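You operate a simulated robot arm through the tools that you are given. There is no shell and no other tool. Be economical: measure what you need, move in short steps, check, and stop when the job is done.

You are at the controls of a simulated robot arm. One attempt, no reset.

## Task
Wash the old grease off the black block cheek and wipe it dry.
Fine: sponge pad, dipped in the white wash cup; then the blue cloth takes the foam; put both back. Set down upright: sponge pad. What is to be rubbed or washed off counts as gone when no trace of it is left.

Only the result counts: the job must be done as asked and must still hold three seconds after the hand-in. Knocking over, shifting, dropping, spilling or breaking anything else fails it. Flat cloth is picked up by pressing the open fingertips on it (5 to 10 N) and closing them slowly along it; thin cloth reads only 2 to 8 mm in the jaws.

## Robot
A 6-joint arm with a two-finger parallel gripper, fixed in place. Base frame: the origin is at the foot of the arm, x ahead of it, y to its left, z up; the work surface is at about z = 0.84. Units: m, rad, N and s.
With the tool pointing down near the work surface it reaches from about 0.34 to 0.76 m from the base axis. Its first joint turns from -1.152 to 1.152 rad. Payload 2.45 kg.
The TCP is the grasp point between the finger pads, 0.024 m short of the fingertips. In the tool frame z runs along the fingers and y along their closing line. Largest opening 0.068 m; finger width 0.017, thickness 0.01; the body of the gripper, 0.04 by 0.07 m, starts 0.041 m behind the TCP.
Orientation is that of the tool frame in the base frame, as [roll, pitch, yaw] about the fixed x, y, z axes, in that order (R = Rz(yaw) Ry(pitch) Rx(roll)). With the fingers straight down and closing along the base's y, the tool's x points along the base's -x, its y along +y and its z along -z.

## Interface
- The arm moves only by the tool send_rows. Its argument "series" is one flat list of numbers, 7 for each row, row after row: the opening, from 0 (shut) to 1 (fully open), then the shift along the tool's x, y, z in units of 20 mm (1.0 is 20 mm), then the turn, a rotation vector about the tool's x, y, z in units of 8 degrees (1.0 is 8 degrees). In form: [jaw, tx, ty, tz, rx, ry, rz, jaw, tx, ty, tz, rx, ry, rz, ...]. A call has 1 to 20 rows; each row shifts and turns the commanded pose from where the row before left it, along the tool's axes as they then stand. A call with a number of a shift or a turn outside -1 to 1 is refused whole. A row lasts 0.2 s, in which the tool goes at most 0.05 m and 0.15 rad; a call with a longer step from one row to the next is refused whole, and so is a gripper value outside its range. Where a pose cannot be reached the arm comes as near as it can. A force on the tool above 40 N (or 10 N above the force at the start of the call, whichever is more), or a blocked arm, ends the call early, and 0.2 s more pass. The fingers move at their own pace (about 0.108 m/s each) and stop on an object; they squeeze with about 24 N. The grip force told is the motor's: it shows also when the fingers shut on nothing. Time passes only in rows, and 0.2 s behind the last, so rows that do not move let the fingers close. The reply holds the time, the measured pose of the TCP, the force on the tool along the base axes, the opening and the grip force, in the units named above and with some noise, with the torque about the TCP (base axes, N m) and any sound that the robot's microphone picked up.
- Cameras (640 x 400 px; columns grow to the right, rows downward): "scene" is fixed at [0.1715, 0.4215, 1.456]; the picture's right is [-0.69, -0.73, 0.00], its down [-0.46, 0.44, -0.77] and it looks along [0.56, -0.53, -0.64] (base axes); focal length 320 px, centre (320, 200). "wrist" rides on the gripper at [0.084, 0.011, -0.075] in the tool frame; the picture's right is [-0.13, 0.99, 0.00], its down [-0.60, -0.08, -0.79] and it looks along [-0.79, -0.10, 0.61] (tool axes); focal length 251 px, centre (320, 200). There is no depth. A picture from a camera that has moved, and an enlarged one, comes with that camera's place and axes in the base frame and with its lens.
- get_image(camera): a new picture of that camera. It takes no simulated time.
- enlarge(camera, box): a new picture of the part [left, top, right, bottom] of that camera's present view, enlarged. It takes no simulated time.
- sign_off(): hands the job in; it is judged then, once.

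Work in short steps. Places have to be worked out from the pictures, the camera data and where the tool is seen: move nearer, look again, correct. Check each grasp and each placing, and mend what went wrong. You have 120 turns and 84 pictures in all, those below and enlarged ones among them. Open the gripper and draw the arm clear of the work before you hand the job in, unless the task says otherwise; then end with one line.

The tools are called after "Emit:" by a JSON object that holds its "method" and its "body". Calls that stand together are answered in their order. send_rows: Moves the arm, as the interface text tells. Its arguments: {"type":"object","properties":{"series":{"type":"array","items":{"type":"number"}}},"required":["series"]} The other tools are called the same way: get_image (camera) takes a picture; enlarge (camera, box) takes an enlarged picture of a part of a camera's view; sign_off () hands the job in.

At the start:

```text
t: 0.0
ee_pos: [0.4823, -0.0135, 1.2116]
orientation: [3.14, 0.001, -3.141]
ft_force: [0.1, -0.1, 0.6]
torque: [-0.02, -0.05, -0.02]
grip_width: 0.0681
finger_force: 0.0
```

scene: 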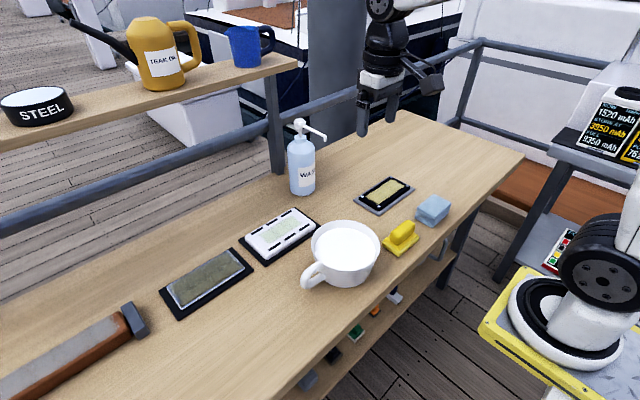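
wrist: 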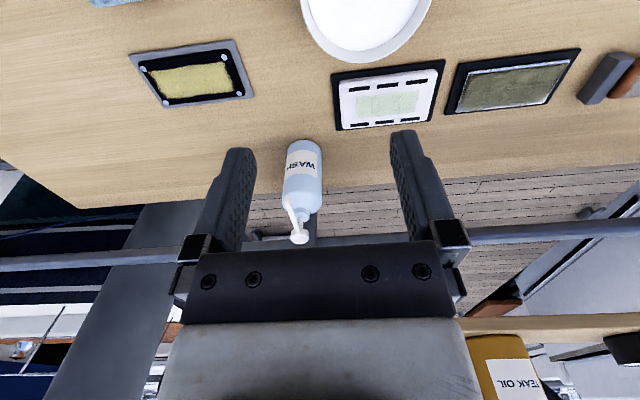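

I start by looking closer at the objects: three panels, a yellow sponge with handle, blue cloth, and the white cup.

Emit:
{"method": "enlarge", "body": {"camera": "scene", "box": [300, 160, 460, 300]}}

Emit:
{"method": "enlarge", "body": {"camera": "scene", "box": [150, 190, 330, 330]}}

```text
2.86 times, centred on (380, 230) of scene
camera zoom: at [0.1715, 0.4215, 1.456], right [-0.69, -0.73, 0.0], down [-0.46, 0.44, -0.77], along [0.56, -0.53, -0.64], focal length 913 px, centre (149, 114)
```

zoom: 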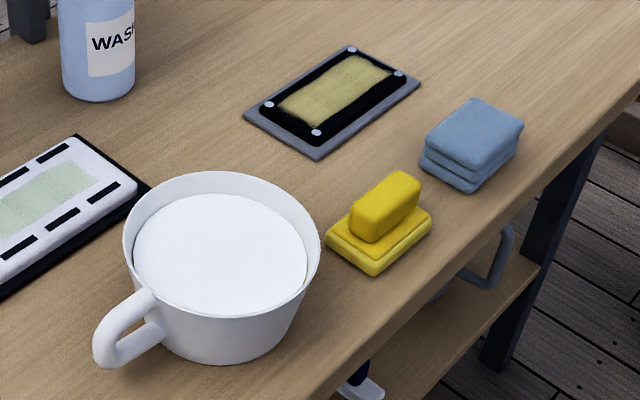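

```text
2.86 times, centred on (240, 260) of scene
camera zoom: at [0.1715, 0.4215, 1.456], right [-0.69, -0.73, 0.0], down [-0.46, 0.44, -0.77], along [0.56, -0.53, -0.64], focal length 913 px, centre (549, 29)
```

zoom: 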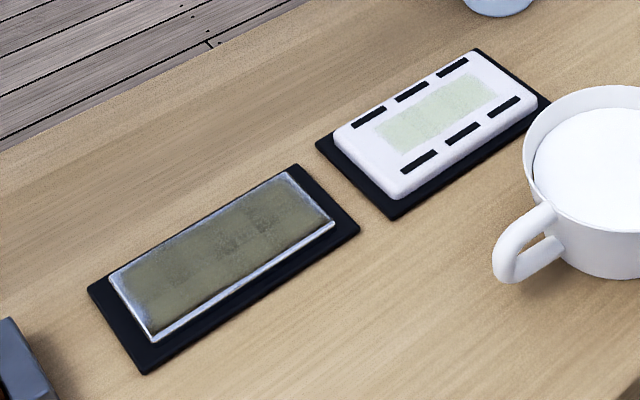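

The black block cheek (black with four rivets, yellowish grease film) is near (0.586,-0.242), the sponge near (0.436,-0.111), the folded cloth near (0.447,-0.283) and the cup near (0.49,0.04). I go down part way and turn 90° so the jaws close along x, then look.

Emit:
{"method": "send_rows", "body": {"series": [1, 0.29, -0.23, 1, 0, 0, 0, 1, 0.29, -0.23, 1, 0, 0, 0, 1, 0.29, -0.23, 1, 0, 0, 0, 1, 0.29, -0.23, 1, 0, 0, 0, 1, 0.29, -0.23, 1, 0, 0, 0, 1, 0.29, -0.23, 1, 0, 0, 0, 1, 0.29, -0.23, 1, 0, 0, 0, 1, 0.29, -0.23, 1, 0, 0, 0, 1, 0, 0, 0, 0, 0, 0.9375, 1, 0, 0, 0, 0, 0, 0.9375, 1, 0, 0, 0, 0, 0, 0.9375, 1, 0, 0, 0, 0, 0, 0.9375, 1, 0, 0, 0, 0, 0, 0.9375, 1, 0, 0, 0, 0, 0, 0.9375, 1, 0, 0, 0, 0, 0, 0.9375, 1, 0, 0, 0, 0, 0, 0.9375, 1, 0, 0, 0, 0, 0, 0.9375, 1, 0, 0, 0, 0, 0, 0.9375, 1, 0, 0, 0, 0, 0, 0.9375, 1, 0, 0, 0, 0, 0, 0.9375]}}

Emit:
{"method": "get_image", "body": {"camera": "wrist"}}

```text
t: 4.2
ee_pos: [0.4383, -0.05, 1.0534]
orientation: [-3.14, -0.001, 1.567]
ft_force: [0.5, 0.6, 0.5]
torque: [0.01, 0.04, -0.03]
grip_width: 0.0678
finger_force: 0.1
```

```text
79 pictures are left
camera wrist: at [0.4471, 0.0342, 1.1274], right [0.99, -0.13, 0.0], down [-0.08, -0.6, 0.79], along [-0.1, -0.79, -0.61], focal length 251 px, centre (320, 200)
```

wrist: 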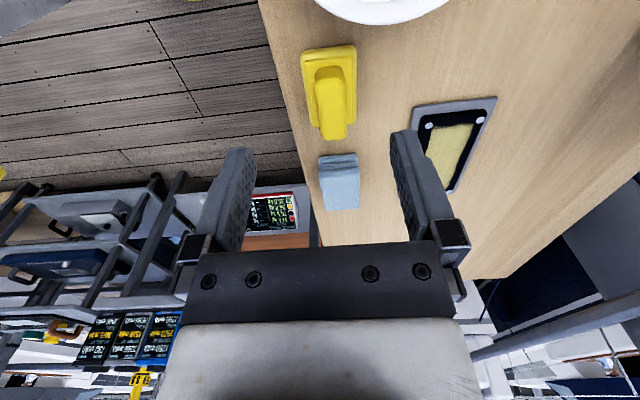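

The sponge lies near (0.440,-0.118), its grip running along y, its top at about z 0.89. I move over it and check again.

Emit:
{"method": "send_rows", "body": {"series": [1, -0.68, 0, 0.93, 0, 0, 0, 1, -0.68, 0, 0.93, 0, 0, 0, 1, -0.68, 0, 0.93, 0, 0, 0, 1, -0.68, 0, 0.93, 0, 0, 0, 1, -0.68, 0, 0.93, 0, 0, 0]}}

Emit:
{"method": "get_image", "body": {"camera": "wrist"}}

Emit:
{"method": "enlarge", "body": {"camera": "scene", "box": [300, 140, 460, 280]}}

```text
t: 5.4
ee_pos: [0.436, -0.1192, 0.9576]
orientation: [3.14, 0.001, 1.571]
ft_force: [0.9, -0.2, -0.1]
torque: [0.01, 0.02, 0.0]
grip_width: 0.0679
finger_force: 0.2
```

```text
78 pictures are left
camera wrist: at [0.4462, -0.0343, 1.0329], right [0.99, -0.13, 0.0], down [-0.08, -0.6, 0.79], along [-0.1, -0.79, -0.61], focal length 251 px, centre (320, 200)
```

wrist: 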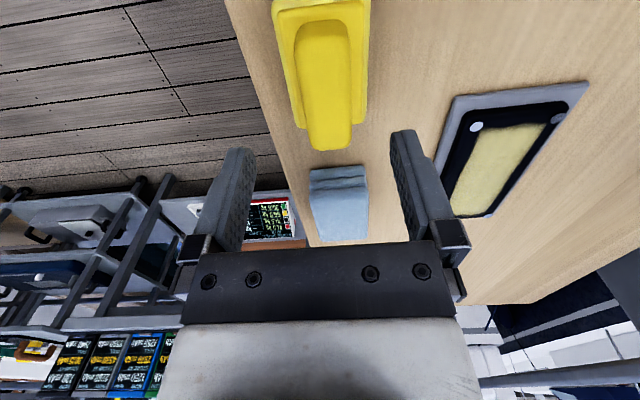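

```text
2.86 times, centred on (380, 210) of scene
camera zoom: at [0.1715, 0.4215, 1.456], right [-0.69, -0.73, 0.0], down [-0.46, 0.44, -0.77], along [0.56, -0.53, -0.64], focal length 913 px, centre (149, 171)
```

zoom: 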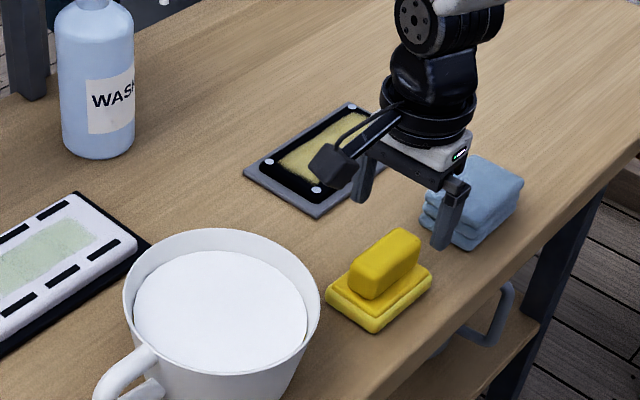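

Grip centre at about (0.440,-0.117), turned about 3.5°. I line up and descend to z≈0.89, then close.

Emit:
{"method": "send_rows", "body": {"series": [1, 0.1, 0.22, 0, 0, 0, 0.4, 1, 0, 0, 0.83, 0, 0, 0, 1, 0, 0, 0.83, 0, 0, 0, 1, 0, 0, 0.83, 0, 0, 0, 1, 0, 0, 0.83, 0, 0, 0]}}

Emit:
{"method": "enlarge", "body": {"camera": "scene", "box": [340, 180, 460, 285]}}

Emit:
{"method": "get_image", "body": {"camera": "wrist"}}

```text
t: 6.6
ee_pos: [0.439, -0.1168, 0.89]
orientation: [-3.141, 0.0, 1.513]
ft_force: [0.6, 0.6, 1.0]
torque: [0.04, 0.04, -0.02]
grip_width: 0.0681
finger_force: 0.0
```

```text
3.81 times, centred on (400, 232) of scene
camera zoom: at [0.1715, 0.4215, 1.456], right [-0.69, -0.73, 0.0], down [-0.46, 0.44, -0.77], along [0.56, -0.53, -0.64], focal length 1217 px, centre (15, 76)
```

zoom: 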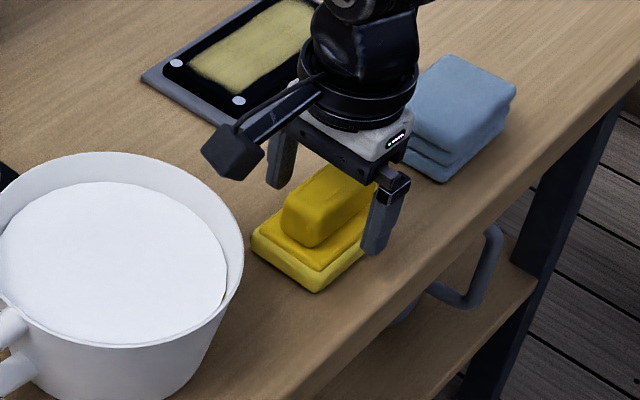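

```text
75 pictures are left
camera wrist: at [0.4549, -0.0327, 0.9665], right [0.98, -0.18, 0.0], down [-0.11, -0.6, 0.79], along [-0.15, -0.78, -0.61], focal length 251 px, centre (320, 200)
```

wrist: 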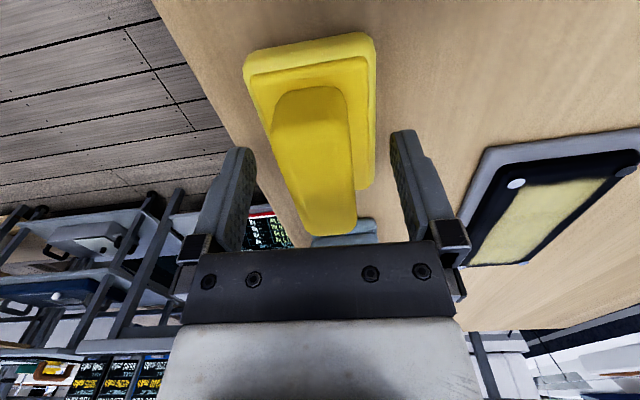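

Aligned, no contact with the base; now I close on the grip.

Emit:
{"method": "send_rows", "body": {"series": [0.5, 0, 0, 0, 0, 0, 0, 0, 0, 0, 0, 0, 0, 0, 0, 0, 0, 0, 0, 0, 0, 0, 0, 0, 0, 0, 0, 0]}}

Emit:
{"method": "get_image", "body": {"camera": "wrist"}}

```text
t: 7.6
ee_pos: [0.4395, -0.1163, 0.8912]
orientation: [-3.141, -0.001, 1.515]
ft_force: [-0.1, 0.1, 0.1]
torque: [-0.01, 0.03, -0.01]
grip_width: 0.0294
finger_force: 24.4
```

```text
74 pictures are left
camera wrist: at [0.4549, -0.0327, 0.9667], right [0.98, -0.18, 0.0], down [-0.11, -0.6, 0.79], along [-0.15, -0.78, -0.61], focal length 251 px, centre (320, 200)
```

wrist: 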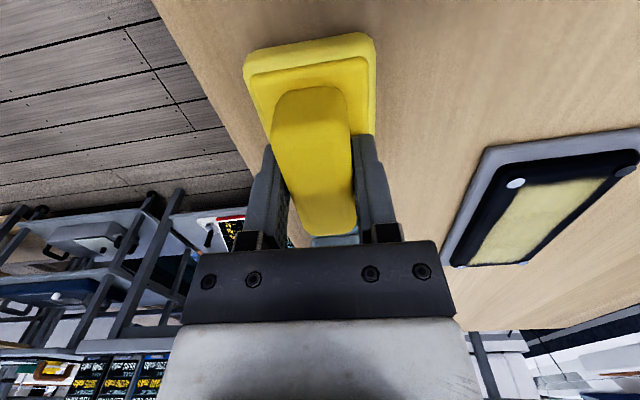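

The sponge is gripped (29 mm). I lift straight up and carry it over the cup (centre about (0.491,0.039), rim z≈0.91), staying well above the rim.

Emit:
{"method": "send_rows", "body": {"series": [0, 0, 0, -1, 0, 0, 0, 0, 0, 0, -1, 0, 0, 0, 0, 0, 0, -1, 0, 0, 0, 0, 0, 0, -1, 0, 0, 0, 0, 0, 0, -1, 0, 0, 0, 0, 0, 0, -1, 0, 0, 0, 0, 0, 0, -1, 0, 0, 0, 0, 0.99, 0.26, 0, 0, 0, 0, 0, 0.99, 0.26, 0, 0, 0, 0, 0, 0.99, 0.26, 0, 0, 0, 0, 0, 0.99, 0.26, 0, 0, 0, 0, 0, 0.99, 0.26, 0, 0, 0, 0, 0, 0.99, 0.26, 0, 0, 0, 0, 0, 0.99, 0.26, 0, 0, 0, 0, 0, 0.99, 0.26, 0, 0, 0, 0]}}

Emit:
{"method": "get_image", "body": {"camera": "wrist"}}

Emit:
{"method": "enlarge", "body": {"camera": "scene", "box": [270, 160, 430, 300]}}

```text
t: 10.8
ee_pos: [0.4908, 0.0385, 1.0315]
orientation: [-3.141, -0.001, 1.515]
ft_force: [-0.5, -0.2, 0.0]
torque: [-0.02, -0.03, 0.02]
grip_width: 0.0
finger_force: 24.0
```

```text
73 pictures are left
camera wrist: at [0.5066, 0.1229, 1.107], right [0.98, -0.18, 0.0], down [-0.11, -0.6, 0.79], along [-0.15, -0.78, -0.61], focal length 251 px, centre (320, 200)
```

wrist: 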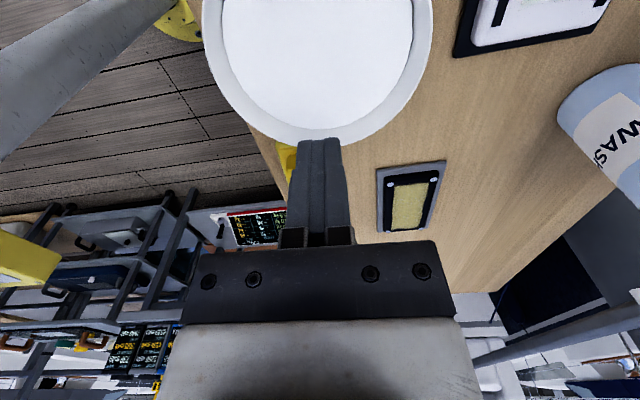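

```text
2.86 times, centred on (350, 230) of scene
camera zoom: at [0.1715, 0.4215, 1.456], right [-0.69, -0.73, 0.0], down [-0.46, 0.44, -0.77], along [0.56, -0.53, -0.64], focal length 913 px, centre (234, 114)
```

zoom: 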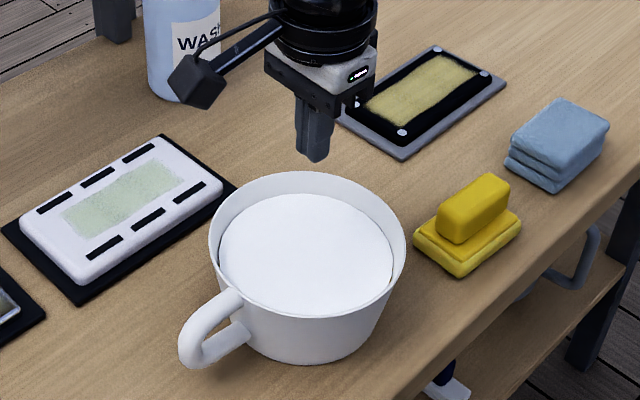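

The jaws read 0: the grip slipped out and the sponge still stands where it was — I held it too high. I go back, open, and look before gripping lower.

Emit:
{"method": "send_rows", "body": {"series": [1, -0.99, -0.26, 0, 0, 0, 0, 1, -0.99, -0.26, 0, 0, 0, 0, 1, -0.99, -0.26, 0, 0, 0, 0, 1, -0.99, -0.26, 0, 0, 0, 0, 1, -0.99, -0.26, 0, 0, 0, 0, 1, -0.99, -0.26, 0, 0, 0, 0, 1, -0.99, -0.26, 0, 0, 0, 0, 1, -0.99, -0.26, 0, 0, 0, 0, 1, 0, 0, 1, 0, 0, 0, 1, 0, 0, 1, 0, 0, 0, 1, 0, 0, 1, 0, 0, 0, 1, 0, 0, 1, 0, 0, 0, 1, 0, 0, 1, 0, 0, 0, 1, 0, 0, 1, 0, 0, 0, 1, 0, 0, 1, 0, 0, 0]}}

Emit:
{"method": "get_image", "body": {"camera": "wrist"}}

Emit:
{"method": "enlarge", "body": {"camera": "scene", "box": [360, 200, 440, 270]}}

```text
t: 14.0
ee_pos: [0.4411, -0.115, 0.8901]
orientation: [3.141, 0.001, 1.514]
ft_force: [0.0, 0.4, -1.0]
torque: [-0.01, 0.0, 0.0]
grip_width: 0.0678
finger_force: 0.1
```

```text
71 pictures are left
camera wrist: at [0.456, -0.0305, 0.9662], right [0.98, -0.18, 0.0], down [-0.11, -0.6, 0.79], along [-0.15, -0.78, -0.61], focal length 251 px, centre (320, 200)
```

wrist: 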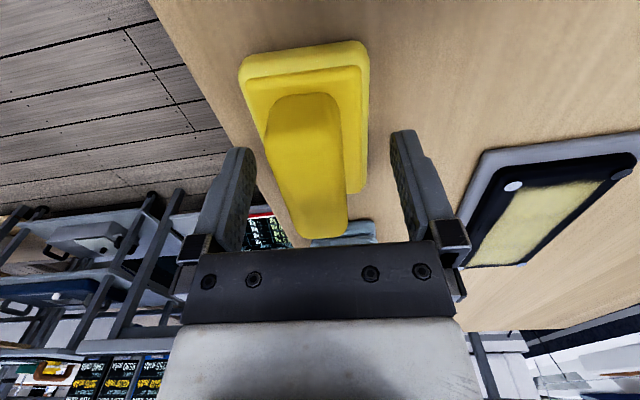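

```text
5.71 times, centred on (400, 235) of scene
camera zoom: at [0.1715, 0.4215, 1.456], right [-0.69, -0.73, 0.0], down [-0.46, 0.44, -0.77], along [0.56, -0.53, -0.64], focal length 1826 px, centre (-137, 0)
```

zoom: 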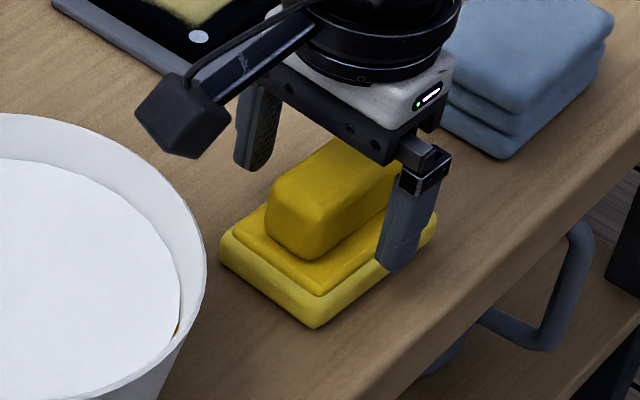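

The sponge has barely moved. I centre (about 3 mm toward -x), then sink in 2–3 mm steps watching the force to find the base plate.

Emit:
{"method": "send_rows", "body": {"series": [1, -0.05, -0.15, 0, 0, 0, 0, 1, 0, 0, 0.15, 0, 0, 0, 1, 0, 0, 0.15, 0, 0, 0]}}

```text
t: 14.8
ee_pos: [0.4387, -0.1174, 0.8863]
orientation: [3.142, -0.001, 1.514]
ft_force: [-1.1, 1.1, 0.4]
torque: [0.02, 0.03, 0.04]
grip_width: 0.0679
finger_force: 0.2
```

Emit:
{"method": "send_rows", "body": {"series": [1, 0, 0, 0.15, 0, 0, 0, 1, 0, 0, 0.1, 0, 0, 0]}}

```text
t: 15.4
ee_pos: [0.4384, -0.1173, 0.8807]
orientation: [3.14, 0.001, 1.514]
ft_force: [0.1, -0.5, -0.6]
torque: [0.02, 0.02, -0.01]
grip_width: 0.0679
finger_force: 0.1
```

Emit:
{"method": "enlarge", "body": {"camera": "scene", "box": [360, 200, 440, 270]}}

Emit:
{"method": "enlarge", "body": {"camera": "wrist", "box": [220, 30, 420, 250]}}

```text
5.71 times, centred on (400, 235) of scene
camera zoom: at [0.1715, 0.4215, 1.456], right [-0.69, -0.73, 0.0], down [-0.46, 0.44, -0.77], along [0.56, -0.53, -0.64], focal length 1826 px, centre (-137, 0)
```

zoom: 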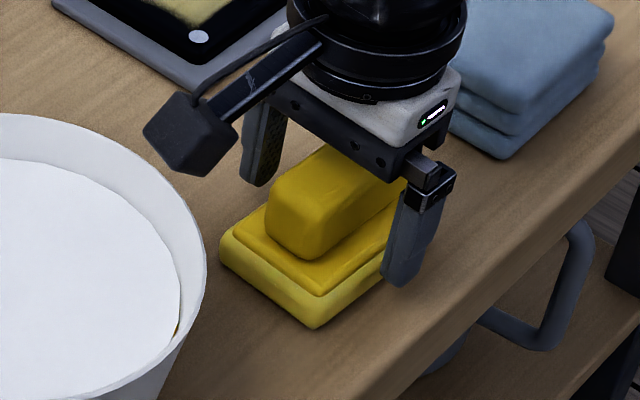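

```text
1.82 times, centred on (320, 140) of wrist
camera zoom: at [0.4534, -0.0337, 0.9562], right [0.98, -0.18, 0.0], down [-0.11, -0.6, 0.79], along [-0.15, -0.78, -0.61], focal length 457 px, centre (320, 309)
```

zoom: 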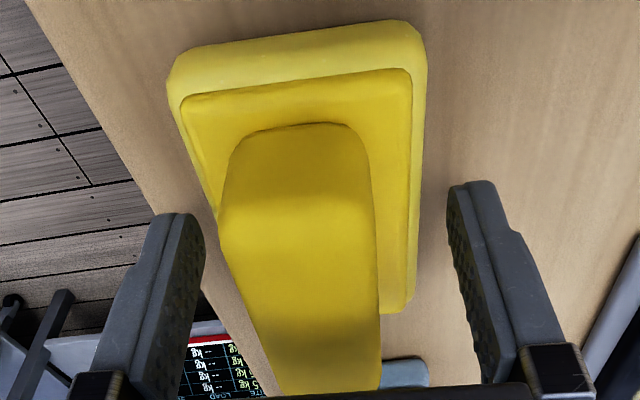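

The tips stand at z≈0.857 beside the base. I close here to see whether they meet the plate (wide) or the grip (29 mm).

Emit:
{"method": "send_rows", "body": {"series": [0.7, 0, 0, 0, 0, 0, 0, 0.5, 0, 0, 0, 0, 0, 0, 0, 0, 0, 0, 0, 0, 0, 0, 0, 0, 0, 0, 0, 0]}}

Emit:
{"method": "enlarge", "body": {"camera": "scene", "box": [360, 200, 440, 270]}}

```text
t: 16.4
ee_pos: [0.4384, -0.1183, 0.8807]
orientation: [3.14, 0.001, 1.514]
ft_force: [0.1, 0.1, 0.1]
torque: [0.01, 0.01, -0.05]
grip_width: 0.0502
finger_force: 24.0
```

```text
5.71 times, centred on (400, 235) of scene
camera zoom: at [0.1715, 0.4215, 1.456], right [-0.69, -0.73, 0.0], down [-0.46, 0.44, -0.77], along [0.56, -0.53, -0.64], focal length 1826 px, centre (-137, 0)
```

zoom: 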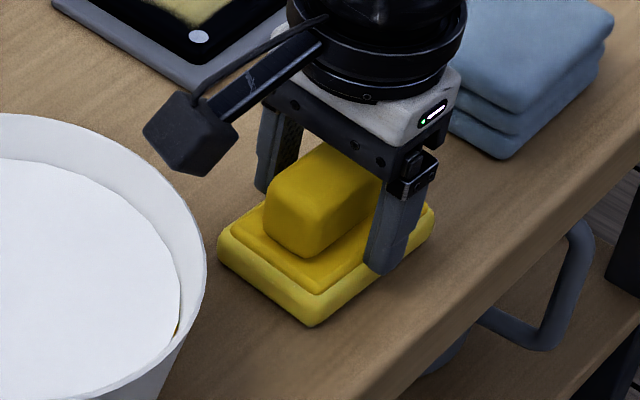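

They pinch the plate (50 mm). I open, rise ~4.5 mm and close again to take the grip at its root.

Emit:
{"method": "send_rows", "body": {"series": [1, 0, 0, 0, 0, 0, 0, 1, 0, 0, -0.22, 0, 0, 0, 1, 0, 0, 0, 0, 0, 0, 0.5, 0, 0, 0, 0, 0, 0, 0, 0, 0, 0, 0, 0, 0, 0, 0, 0, 0, 0, 0, 0, 0, 0, 0, 0, 0, 0]}}

```text
refused: series must hold 7 numbers for each row
```

Emit:
{"method": "send_rows", "body": {"series": [1, 0, 0, 0, 0, 0, 0, 1, 0, 0, -0.22, 0, 0, 0, 1, 0, 0, 0, 0, 0, 0, 0.5, 0, 0, 0, 0, 0, 0, 0, 0, 0, 0, 0, 0, 0, 0, 0, 0, 0, 0, 0, 0, 0, 0, 0, 0, 0, 0, 0]}}

```text
t: 18.0
ee_pos: [0.4385, -0.1173, 0.8856]
orientation: [-3.141, -0.001, 1.515]
ft_force: [0.0, 0.1, 1.3]
torque: [-0.01, 0.0, 0.02]
grip_width: 0.0501
finger_force: 24.3
```

Still the plate at z≈0.862; I try 2.4 mm higher.

Emit:
{"method": "send_rows", "body": {"series": [1, 0, 0, 0, 0, 0, 0, 1, 0, 0, -0.12, 0, 0, 0, 1, 0, 0, 0, 0, 0, 0, 0.5, 0, 0, 0, 0, 0, 0, 0, 0, 0, 0, 0, 0, 0, 0, 0, 0, 0, 0, 0, 0, 0, 0, 0, 0, 0, 0, 0]}}

```text
t: 19.6
ee_pos: [0.4379, -0.1172, 0.8876]
orientation: [3.141, 0.0, 1.515]
ft_force: [0.7, -0.9, 1.2]
torque: [0.02, -0.01, 0.03]
grip_width: 0.0293
finger_force: 24.8
```

Now it holds the grip (29 mm) just above the plate. I lift slowly and check the width.

Emit:
{"method": "send_rows", "body": {"series": [0, 0, 0, -0.1, 0, 0, 0, 0, 0, 0, -0.2, 0, 0, 0, 0, 0, 0, -0.2, 0, 0, 0, 0, 0, 0, -0.3, 0, 0, 0, 0, 0, 0, -0.3, 0, 0, 0]}}

Emit:
{"method": "enlarge", "body": {"camera": "scene", "box": [360, 190, 440, 260]}}

```text
t: 20.8
ee_pos: [0.437, -0.1185, 0.9104]
orientation: [-3.141, -0.001, 1.515]
ft_force: [0.3, -0.3, -0.9]
torque: [-0.01, -0.01, 0.0]
grip_width: 0.0295
finger_force: 24.3
```

```text
5.71 times, centred on (400, 225) of scene
camera zoom: at [0.1715, 0.4215, 1.456], right [-0.69, -0.73, 0.0], down [-0.46, 0.44, -0.77], along [0.56, -0.53, -0.64], focal length 1826 px, centre (-137, 57)
```

zoom: 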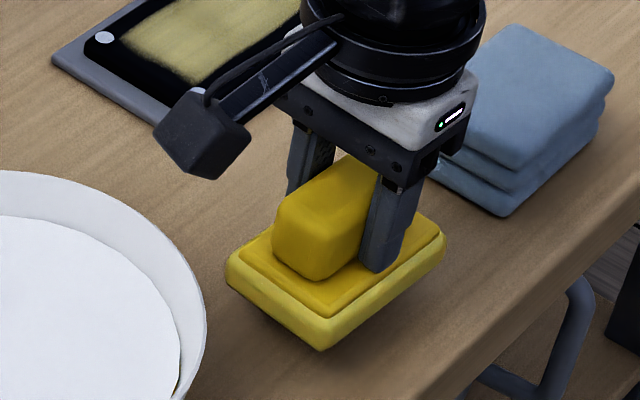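

It comes up with the hand. I continue up at half speed to z≈1.0.

Emit:
{"method": "send_rows", "body": {"series": [0, 0, 0, -0.4, 0, 0, 0, 0, 0, 0, -0.5, 0, 0, 0, 0, 0, 0, -0.5, 0, 0, 0, 0, 0, 0, -0.5, 0, 0, 0, 0, 0, 0, -0.5, 0, 0, 0, 0, 0, 0, -0.5, 0, 0, 0, 0, 0, 0, -0.5, 0, 0, 0, 0, 0, 0, -0.5, 0, 0, 0, 0, 0, 0, -0.3, 0, 0, 0]}}

Emit:
{"method": "get_image", "body": {"camera": "wrist"}}

```text
t: 22.8
ee_pos: [0.4358, -0.1171, 0.9953]
orientation: [-3.141, 0.001, 1.516]
ft_force: [-0.5, -0.8, -0.9]
torque: [-0.01, 0.0, -0.01]
grip_width: 0.0297
finger_force: 24.0
```

```text
65 pictures are left
camera wrist: at [0.4515, -0.0332, 1.0702], right [0.98, -0.18, 0.0], down [-0.11, -0.6, 0.79], along [-0.15, -0.78, -0.61], focal length 251 px, centre (320, 200)
```

wrist: 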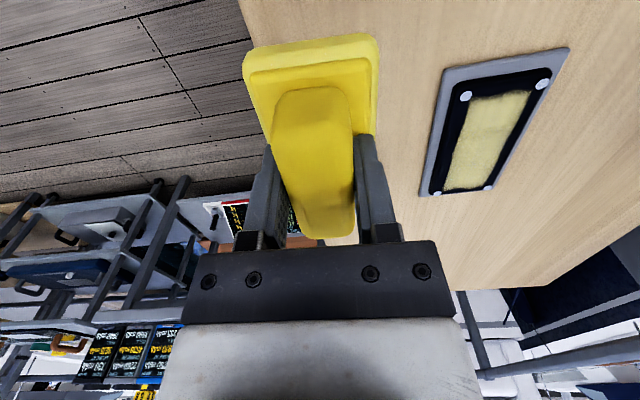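

Held firmly. I carry it over the cup with gentle steps.

Emit:
{"method": "send_rows", "body": {"series": [0, 0.4, 0.11, 0, 0, 0, 0, 0, 0.75, 0.214, 0, 0, 0, 0, 0, 0.75, 0.214, 0, 0, 0, 0, 0, 0.75, 0.214, 0, 0, 0, 0, 0, 0.75, 0.214, 0, 0, 0, 0, 0, 0.75, 0.214, 0, 0, 0, 0, 0, 0.75, 0.214, 0, 0, 0, 0, 0, 0.75, 0.214, 0, 0, 0, 0, 0, 0.75, 0.214, 0, 0, 0, 0, 0, 0.75, 0.214, 0, 0, 0, 0, 0, 0.75, 0.214, 0, 0, 0, 0]}}

Emit:
{"method": "get_image", "body": {"camera": "wrist"}}

Emit:
{"method": "enlarge", "body": {"camera": "scene", "box": [270, 160, 430, 300]}}

```text
t: 25.2
ee_pos: [0.4905, 0.0374, 0.9951]
orientation: [3.141, 0.0, 1.515]
ft_force: [0.4, 0.9, -1.2]
torque: [-0.02, -0.02, 0.01]
grip_width: 0.0295
finger_force: 24.0
```

```text
64 pictures are left
camera wrist: at [0.5056, 0.1221, 1.0709], right [0.98, -0.18, 0.0], down [-0.11, -0.6, 0.79], along [-0.15, -0.78, -0.61], focal length 251 px, centre (320, 200)
```

wrist: 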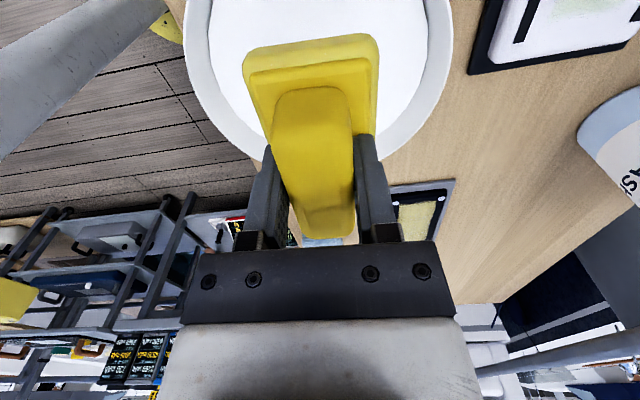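

```text
2.86 times, centred on (350, 230) of scene
camera zoom: at [0.1715, 0.4215, 1.456], right [-0.69, -0.73, 0.0], down [-0.46, 0.44, -0.77], along [0.56, -0.53, -0.64], focal length 913 px, centre (234, 114)
```

zoom: 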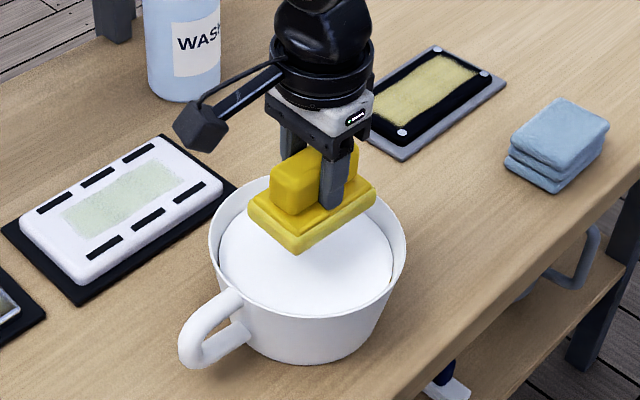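

Centred over the liquid. I lower the sponge so its foam goes into the wash (TCP ≈0.928), watching the force.

Emit:
{"method": "send_rows", "body": {"series": [0, 0, 0, 0.5, 0, 0, 0, 0, 0, 0, 0.5, 0, 0, 0, 0, 0, 0, 0.5, 0, 0, 0, 0, 0, 0, 0.5, 0, 0, 0, 0, 0, 0, 0.5, 0, 0, 0, 0, 0, 0, 0.5, 0, 0, 0, 0, 0, 0, 0.35, 0, 0, 0]}}

Emit:
{"method": "enlarge", "body": {"camera": "scene", "box": [280, 190, 400, 295]}}

Emit:
{"method": "get_image", "body": {"camera": "wrist"}}

```text
t: 26.8
ee_pos: [0.4914, 0.0385, 0.926]
orientation: [-3.141, 0.0, 1.515]
ft_force: [0.2, -1.0, 0.0]
torque: [-0.01, 0.0, 0.01]
grip_width: 0.0295
finger_force: 24.0
```

```text
3.81 times, centred on (340, 242) of scene
camera zoom: at [0.1715, 0.4215, 1.456], right [-0.69, -0.73, 0.0], down [-0.46, 0.44, -0.77], along [0.56, -0.53, -0.64], focal length 1217 px, centre (244, 38)
```

zoom: 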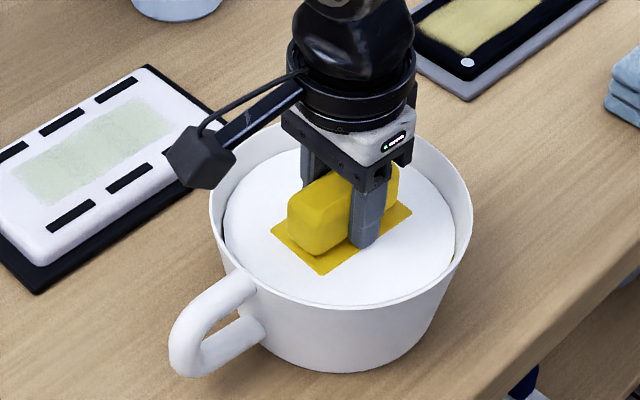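

```text
61 pictures are left
camera wrist: at [0.506, 0.1224, 1.0012], right [0.98, -0.18, 0.0], down [-0.11, -0.6, 0.79], along [-0.15, -0.78, -0.61], focal length 251 px, centre (320, 200)
```

wrist: 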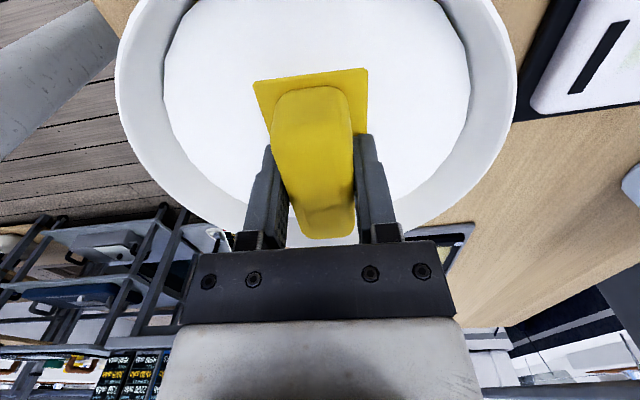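

The foam is fully immersed. I hold it for a second, lift slowly and let it drip over the cup.

Emit:
{"method": "send_rows", "body": {"series": [0, 0, 0, 0, 0, 0, 0, 0, 0, 0, 0, 0, 0, 0, 0, 0, 0, 0, 0, 0, 0, 0, 0, 0, 0, 0, 0, 0, 0, 0, 0, -0.4, 0, 0, 0, 0, 0, 0, -0.5, 0, 0, 0, 0, 0, 0, -0.5, 0, 0, 0, 0, 0, 0, -0.5, 0, 0, 0, 0, 0, 0, -0.5, 0, 0, 0, 0, 0, 0, -0.5, 0, 0, 0, 0, 0, 0, -0.5, 0, 0, 0, 0, 0, 0, 0, 0, 0, 0, 0, 0, 0, 0, 0, 0, 0, 0, 0, 0, 0, 0, 0, 0, 0, 0, 0, 0, 0, 0, 0, 0, 0, 0, 0, 0, 0, 0]}}

Emit:
{"method": "enlarge", "body": {"camera": "scene", "box": [270, 140, 430, 280]}}

```text
t: 30.2
ee_pos: [0.4917, 0.0394, 0.9949]
orientation: [3.141, -0.001, 1.515]
ft_force: [-0.2, 0.4, -1.7]
torque: [-0.02, -0.01, 0.02]
grip_width: 0.0294
finger_force: 23.7
```

```text
2.86 times, centred on (350, 210) of scene
camera zoom: at [0.1715, 0.4215, 1.456], right [-0.69, -0.73, 0.0], down [-0.46, 0.44, -0.77], along [0.56, -0.53, -0.64], focal length 913 px, centre (234, 171)
```

zoom: 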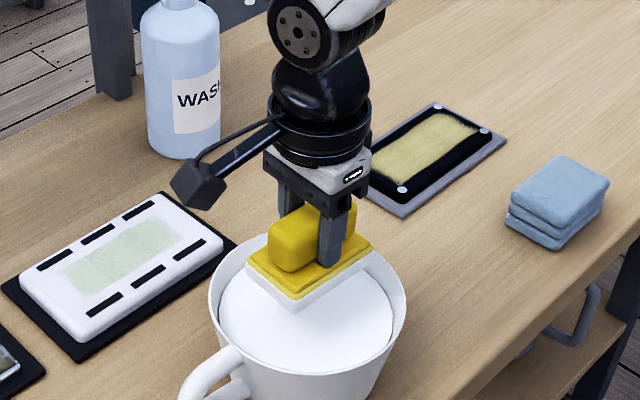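

The foam is loaded (white). The cheek works out centred at about (0.590,-0.249), grease ~0.045 × 0.128 m along y. I carry the sponge above it and straighten the yaw.

Emit:
{"method": "send_rows", "body": {"series": [0, -0.4, 0.17, 0, 0, 0, 0, 0, -0.765, 0.322, 0, 0, 0, 0, 0, -0.765, 0.322, 0, 0, 0, 0, 0, -0.765, 0.322, 0, 0, 0, 0, 0, -0.765, 0.322, 0, 0, 0, 0, 0, -0.765, 0.322, 0, 0, 0, 0, 0, -0.765, 0.322, 0, 0, 0, 0, 0, -0.765, 0.322, 0, 0, 0, 0, 0, -0.765, 0.322, 0, 0, 0, 0, 0, -0.765, 0.322, 0, 0, 0, 0, 0, -0.765, 0.322, 0, 0, 0, 0, 0, -0.765, 0.322, 0, 0, 0, 0, 0, -0.765, 0.322, 0, 0, 0, 0, 0, -0.765, 0.322, 0, 0, 0, 0, 0, -0.765, 0.322, 0, 0, 0, 0, 0, -0.765, 0.322, 0, 0, 0, 0, 0, -0.765, 0.322, 0, 0, 0, 0, 0, -0.765, 0.322, 0, 0, 0, 0, 0, 0, 0, 0, 0, 0, -0.4]}}

Emit:
{"method": "get_image", "body": {"camera": "wrist"}}

Emit:
{"method": "enlarge", "body": {"camera": "scene", "box": [320, 110, 460, 232]}}

```text
t: 34.2
ee_pos: [0.5899, -0.2367, 0.9955]
orientation: [3.142, -0.002, 1.572]
ft_force: [-0.7, -0.1, -0.3]
torque: [0.02, -0.02, 0.0]
grip_width: 0.0295
finger_force: 24.1
```

```text
59 pictures are left
camera wrist: at [0.5997, -0.1513, 1.0706], right [0.99, -0.13, 0.0], down [-0.08, -0.6, 0.79], along [-0.1, -0.79, -0.61], focal length 251 px, centre (320, 200)
```

wrist: 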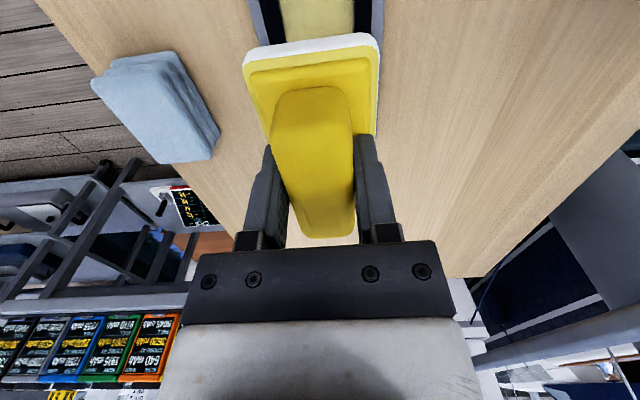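

```text
3.28 times, centred on (390, 171) of scene
camera zoom: at [0.1715, 0.4215, 1.456], right [-0.69, -0.73, 0.0], down [-0.46, 0.44, -0.77], along [0.56, -0.53, -0.64], focal length 1048 px, centre (90, 295)
```

zoom: 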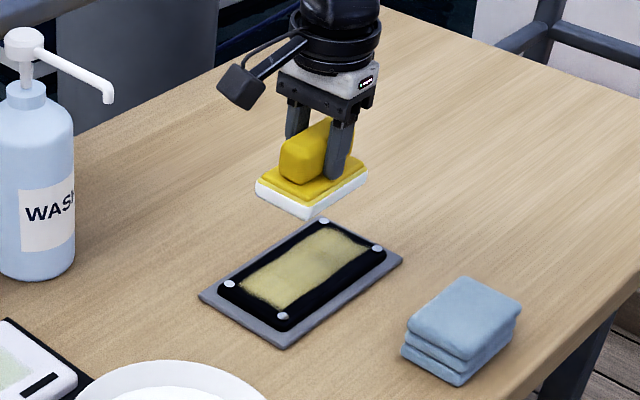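

Aligned in x (0.590). I lower to just above the cheek, then feel for contact.

Emit:
{"method": "send_rows", "body": {"series": [0, 0, 0, 0.5, 0, 0, 0, 0, 0, 0, 0.7, 0, 0, 0, 0, 0, 0, 0.7, 0, 0, 0, 0, 0, 0, 0.7, 0, 0, 0, 0, 0, 0, 0.7, 0, 0, 0, 0, 0, 0, 0.5, 0, 0, 0]}}

Emit:
{"method": "enlarge", "body": {"camera": "scene", "box": [340, 140, 440, 228]}}

```text
t: 35.6
ee_pos: [0.589, -0.237, 0.9198]
orientation: [3.14, 0.001, 1.572]
ft_force: [0.3, -0.4, -0.1]
torque: [-0.01, -0.01, 0.0]
grip_width: 0.0294
finger_force: 24.5
```

```text
4.55 times, centred on (390, 184) of scene
camera zoom: at [0.1715, 0.4215, 1.456], right [-0.69, -0.73, 0.0], down [-0.46, 0.44, -0.77], along [0.56, -0.53, -0.64], focal length 1452 px, centre (2, 273)
```

zoom: 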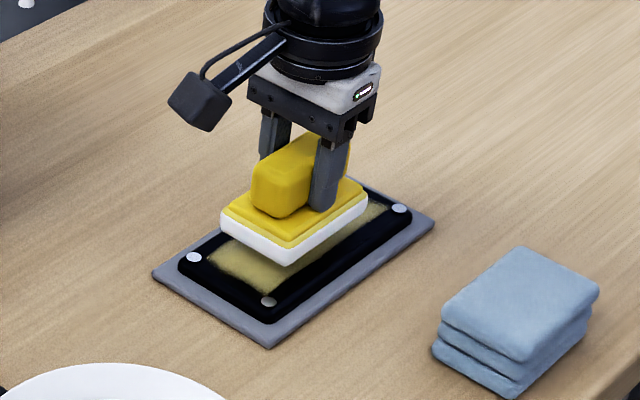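

Emit:
{"method": "send_rows", "body": {"series": [0, 0, 0, 0.15, 0, 0, 0, 0, 0, 0, 0.15, 0, 0, 0, 0, 0, 0, 0.15, 0, 0, 0, 0, 0, 0, 0.15, 0, 0, 0]}}

```text
t: 36.6
ee_pos: [0.5886, -0.2343, 0.9077]
orientation: [-3.142, 0.002, 1.573]
ft_force: [0.2, 0.4, -1.0]
torque: [0.01, -0.01, -0.01]
grip_width: 0.0292
finger_force: 24.1
```

No contact yet at 0.9077; I continue in 1.5 mm steps.

Emit:
{"method": "send_rows", "body": {"series": [0, 0, 0, 0.075, 0, 0, 0, 0, 0, 0, 0.075, 0, 0, 0, 0, 0, 0, 0.075, 0, 0, 0]}}

```text
t: 37.4
ee_pos: [0.5898, -0.2359, 0.9033]
orientation: [3.141, 0.0, 1.571]
ft_force: [-6.2, 6.7, 15.5]
torque: [0.07, 0.23, 0.02]
grip_width: 0.0295
finger_force: 24.1
```

Contact: 15.5 N, somewhat much. I back off by 1 mm.

Emit:
{"method": "send_rows", "body": {"series": [0, 0, 0, -0.05, 0, 0, 0, 0, 0, 0, 0, 0, 0, 0]}}

Emit:
{"method": "enlarge", "body": {"camera": "scene", "box": [340, 140, 440, 228]}}

```text
t: 38.0
ee_pos: [0.5907, -0.2359, 0.9042]
orientation: [-3.141, 0.001, 1.571]
ft_force: [-5.0, 6.7, 13.8]
torque: [0.19, 0.12, -0.01]
grip_width: 0.0294
finger_force: 24.1
```

```text
4.55 times, centred on (390, 184) of scene
camera zoom: at [0.1711, 0.4218, 1.4559], right [-0.69, -0.73, 0.0], down [-0.46, 0.44, -0.77], along [0.56, -0.53, -0.64], focal length 1452 px, centre (2, 273)
```

zoom: 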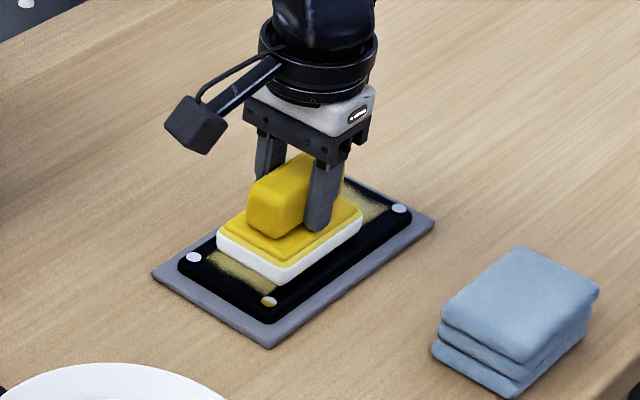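

The foam rests flat on the grease. I ease off 2 mm more and begin with a stroke toward +y.

Emit:
{"method": "send_rows", "body": {"series": [0, 0, 0, -0.1, 0, 0, 0, 0, 0.35, 0, 0, 0, 0, 0, 0, 0.35, 0, 0, 0, 0, 0, 0, 0.35, 0, 0, 0, 0, 0, 0, 0.35, 0, 0, 0, 0, 0]}}

Emit:
{"method": "enlarge", "body": {"camera": "scene", "box": [340, 140, 440, 228]}}

```text
t: 39.2
ee_pos: [0.5883, -0.2068, 0.9044]
orientation: [3.139, 0.001, 1.569]
ft_force: [-0.6, -0.5, -0.9]
torque: [-0.02, 0.02, -0.04]
grip_width: 0.0295
finger_force: 23.3
```

```text
4.55 times, centred on (390, 184) of scene
camera zoom: at [0.1715, 0.4215, 1.456], right [-0.69, -0.73, 0.0], down [-0.46, 0.44, -0.77], along [0.56, -0.53, -0.64], focal length 1452 px, centre (2, 273)
```

zoom: 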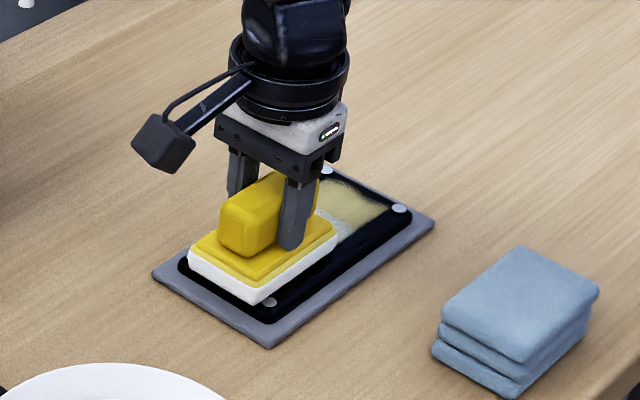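

The spot has begun to foam up, the cheek hasn't moved, but contact is now lost. I lower 1.2 mm and stroke toward -y.

Emit:
{"method": "send_rows", "body": {"series": [0, 0, 0, 0.06, 0, 0, 0, 0, -0.4, 0, 0, 0, 0, 0, 0, -0.5, 0, 0, 0, 0, 0, 0, -0.5, 0, 0, 0, 0, 0]}}

```text
t: 40.2
ee_pos: [0.5888, -0.2359, 0.9043]
orientation: [-3.141, -0.001, 1.571]
ft_force: [-0.5, 0.6, -0.1]
torque: [-0.01, 0.0, 0.0]
grip_width: 0.0293
finger_force: 24.6
```

Emit:
{"method": "send_rows", "body": {"series": [0, 0, 0, 0.05, 0, 0, 0, 0, 0, 0, 0, 0, 0, 0]}}

```text
t: 40.8
ee_pos: [0.5889, -0.2357, 0.904]
orientation: [3.141, 0.0, 1.571]
ft_force: [-1.2, 6.1, 7.3]
torque: [0.04, 0.02, -0.01]
grip_width: 0.0292
finger_force: 23.8
```

7 N — good. Now a full stroke: to -y end and back to +y end.

Emit:
{"method": "send_rows", "body": {"series": [0, -0.4, 0, 0, 0, 0, 0, 0, -0.4, 0, 0, 0, 0, 0, 0, -0.4, 0, 0, 0, 0, 0, 0, -0.4, 0, 0, 0, 0, 0, 0, -0.4, 0, 0, 0, 0, 0, 0, -0.4, 0, 0, 0, 0, 0, 0, -0.4, 0, 0, 0, 0, 0]}}

Emit:
{"method": "enlarge", "body": {"camera": "scene", "box": [340, 140, 440, 228]}}

```text
t: 42.4
ee_pos: [0.5889, -0.2925, 0.9039]
orientation: [-3.14, -0.001, 1.57]
ft_force: [-0.6, 2.7, 3.6]
torque: [-0.01, -0.07, 0.08]
grip_width: 0.0295
finger_force: 23.7
```

```text
4.55 times, centred on (390, 184) of scene
camera zoom: at [0.1714, 0.4216, 1.456], right [-0.69, -0.73, 0.0], down [-0.46, 0.44, -0.77], along [0.56, -0.53, -0.64], focal length 1452 px, centre (2, 273)
```

zoom: 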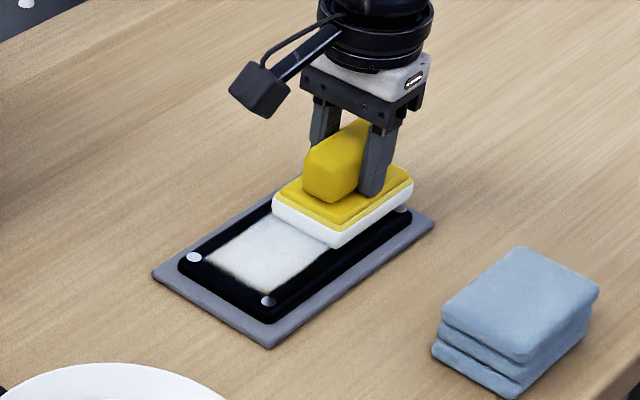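

Grease turns to white foam. I stroke back with a small +x offset, pressing slightly more.

Emit:
{"method": "send_rows", "body": {"series": [0, 0, 0.15, 0.02, 0, 0, 0, 0, 0.4, 0, 0, 0, 0, 0, 0, 0.4, 0, 0, 0, 0, 0, 0, 0.4, 0, 0, 0, 0, 0, 0, 0.4, 0, 0, 0, 0, 0, 0, 0.4, 0, 0, 0, 0, 0, 0, 0.4, 0, 0, 0, 0, 0, 0, 0.4, 0, 0, 0, 0, 0, 0, 0.4, 0, 0, 0, 0, 0, 0, 0.4, 0, 0, 0, 0, 0, 0, 0.4, 0, 0, 0, 0, 0, 0, 0.4, 0, 0, 0, 0, 0]}}

Emit:
{"method": "enlarge", "body": {"camera": "scene", "box": [340, 140, 440, 228]}}

```text
t: 45.0
ee_pos: [0.5928, -0.2026, 0.9036]
orientation: [3.139, 0.001, 1.571]
ft_force: [-0.4, -16.2, 22.0]
torque: [-0.29, 0.21, 0.11]
grip_width: 0.0294
finger_force: 23.8
```

```text
4.55 times, centred on (390, 184) of scene
camera zoom: at [0.1711, 0.4212, 1.4561], right [-0.69, -0.73, 0.0], down [-0.46, 0.44, -0.77], along [0.56, -0.53, -0.64], focal length 1452 px, centre (2, 273)
```

zoom: 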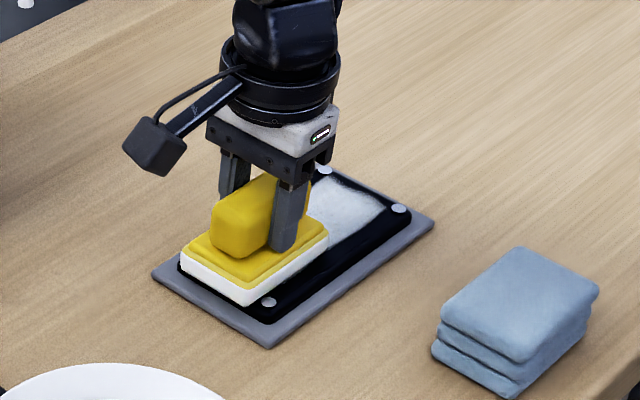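

Foam now covers nearly all; force rose to 22 N, so I ease up 1 mm and stroke back with a -x offset.

Emit:
{"method": "send_rows", "body": {"series": [0, 0, 0, -0.05, 0, 0, 0, 0, -0.2, -0.35, 0, 0, 0, 0, 0, -0.4, 0, 0, 0, 0, 0, 0, -0.4, 0, 0, 0, 0, 0, 0, -0.4, 0, 0, 0, 0, 0, 0, -0.4, 0, 0, 0, 0, 0, 0, -0.4, 0, 0, 0, 0, 0, 0, -0.4, 0, 0, 0, 0, 0, 0, -0.4, 0, 0, 0, 0, 0, 0, -0.4, 0, 0, 0, 0, 0, 0, -0.4, 0, 0, 0, 0, 0, 0, -0.4, 0, 0, 0, 0, 0, 0, -0.3, 0, 0, 0, 0, 0]}}

Emit:
{"method": "enlarge", "body": {"camera": "scene", "box": [340, 140, 440, 228]}}

```text
t: 47.8
ee_pos: [0.5857, -0.2931, 0.9042]
orientation: [-3.141, 0.001, 1.574]
ft_force: [-0.3, 17.7, 21.7]
torque: [0.34, 0.04, -0.01]
grip_width: 0.0294
finger_force: 23.6
```

```text
4.55 times, centred on (390, 184) of scene
camera zoom: at [0.1711, 0.4222, 1.4558], right [-0.69, -0.73, 0.0], down [-0.46, 0.44, -0.77], along [0.56, -0.53, -0.64], focal length 1452 px, centre (2, 273)
```

zoom: 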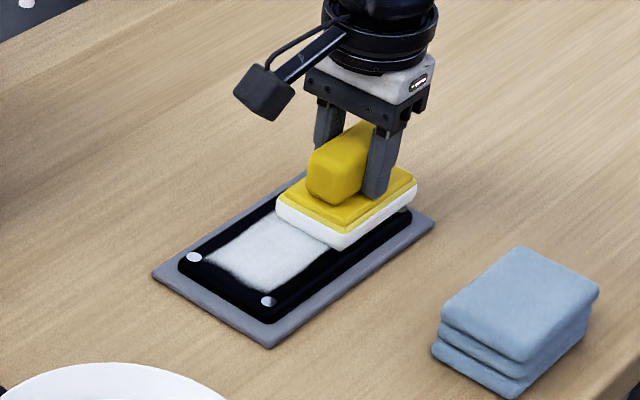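

I lift off and inspect the film.

Emit:
{"method": "send_rows", "body": {"series": [0, 0, 0, -0.2, 0, 0, 0, 0, 0, 0, -0.5, 0, 0, 0, 0, 0, 0, -0.6, 0, 0, 0, 0, 0, 0, -0.6, 0, 0, 0, 0, 0, 0, -0.6, 0, 0, 0, 0, 0, 0, -0.6, 0, 0, 0, 0, 0, 0, -0.6, 0, 0, 0, 0, 0, 0, -0.6, 0, 0, 0, 0, 0, 0, -0.6, 0, 0, 0]}}

Emit:
{"method": "enlarge", "body": {"camera": "scene", "box": [350, 160, 420, 220]}}

```text
t: 49.8
ee_pos: [0.5867, -0.2953, 1.0018]
orientation: [3.141, 0.001, 1.571]
ft_force: [-0.1, -0.6, -0.3]
torque: [0.0, 0.01, 0.0]
grip_width: 0.0294
finger_force: 24.1
```

```text
6.67 times, centred on (385, 190) of scene
camera zoom: at [0.1715, 0.4215, 1.456], right [-0.69, -0.73, 0.0], down [-0.46, 0.44, -0.77], along [0.56, -0.53, -0.64], focal length 2130 px, centre (-113, 267)
```

zoom: 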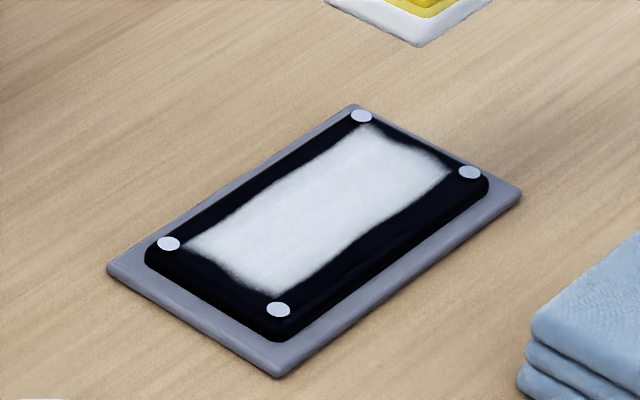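

All grease has become foam. Now I bring the sponge back above its place at (0.438,-0.117).

Emit:
{"method": "send_rows", "body": {"series": [0, 0.38, -0.32, 0, 0, 0, 0, 0, 0.71, -0.593, 0, 0, 0, 0, 0, 0.71, -0.593, 0, 0, 0, 0, 0, 0.71, -0.593, 0, 0, 0, 0, 0, 0.71, -0.593, 0, 0, 0, 0, 0, 0.71, -0.593, 0, 0, 0, 0, 0, 0.71, -0.593, 0, 0, 0, 0, 0, 0.71, -0.593, 0, 0, 0, 0, 0, 0.71, -0.593, 0, 0, 0, 0, 0, 0.71, -0.593, 0, 0, 0, 0, 0, 0.71, -0.593, 0, 0, 0, 0, 0, 0.71, -0.593, 0, 0, 0, 0, 0, 0.71, -0.593, 0, 0, 0, 0, 0, 0, 0, 0, 0, 0, 0.4, 0, 0, 0, 0.6, 0, 0, 0, 0, 0, 0, 0.7, 0, 0, 0, 0, 0, 0, 0.7, 0, 0, 0, 0, 0, 0, 0.7, 0, 0, 0]}}

Emit:
{"method": "enlarge", "body": {"camera": "scene", "box": [340, 170, 440, 258]}}

```text
t: 53.6
ee_pos: [0.4349, -0.1159, 0.948]
orientation: [-3.141, 0.001, 1.513]
ft_force: [0.1, -0.2, -0.8]
torque: [0.02, 0.02, 0.02]
grip_width: 0.0293
finger_force: 24.2
```

```text
4.55 times, centred on (390, 214) of scene
camera zoom: at [0.1715, 0.4215, 1.456], right [-0.69, -0.73, 0.0], down [-0.46, 0.44, -0.77], along [0.56, -0.53, -0.64], focal length 1452 px, centre (2, 136)
```

zoom: 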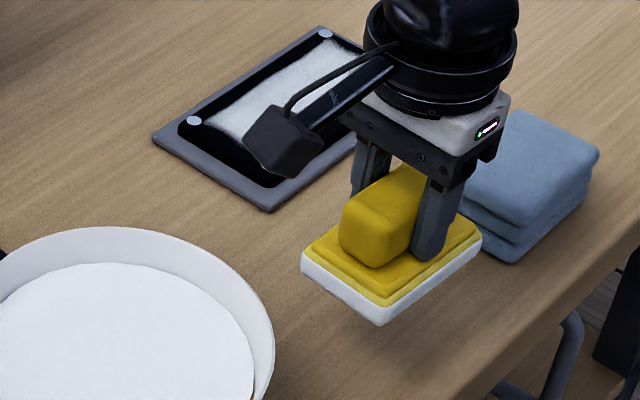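

I correct 3 mm in x and go down to just above the table contact height (TCP ~0.890).

Emit:
{"method": "send_rows", "body": {"series": [0, -0.05, 0.15, 0.3, 0, 0, 0, 0, 0, 0, 0.6, 0, 0, 0, 0, 0, 0, 0.6, 0, 0, 0, 0, 0, 0, 0.6, 0, 0, 0, 0, 0, 0, 0.5, 0, 0, 0, 0, 0, 0, 0.2, 0, 0, 0]}}

```text
t: 55.0
ee_pos: [0.4388, -0.1184, 0.8907]
orientation: [3.141, 0.0, 1.514]
ft_force: [0.1, 0.3, -1.4]
torque: [0.02, -0.02, 0.02]
grip_width: 0.0295
finger_force: 24.2
```

Emit:
{"method": "send_rows", "body": {"series": [0, 0, 0, 0.06, 0, 0, 0, 0, 0, 0, 0.05, 0, 0, 0]}}

```text
t: 55.6
ee_pos: [0.4384, -0.1174, 0.8902]
orientation: [-3.141, -0.001, 1.515]
ft_force: [0.3, 0.0, -0.8]
torque: [0.01, -0.01, 0.03]
grip_width: 0.0294
finger_force: 24.2
```

Not touching yet; another 1.5 mm.

Emit:
{"method": "send_rows", "body": {"series": [0, 0, 0, 0.05, 0, 0, 0, 0, 0, 0, 0.05, 0, 0, 0]}}

```text
t: 56.2
ee_pos: [0.439, -0.1166, 0.888]
orientation: [-3.14, -0.001, 1.515]
ft_force: [-1.8, 3.4, 15.0]
torque: [-0.15, 0.15, -0.04]
grip_width: 0.0293
finger_force: 24.5
```

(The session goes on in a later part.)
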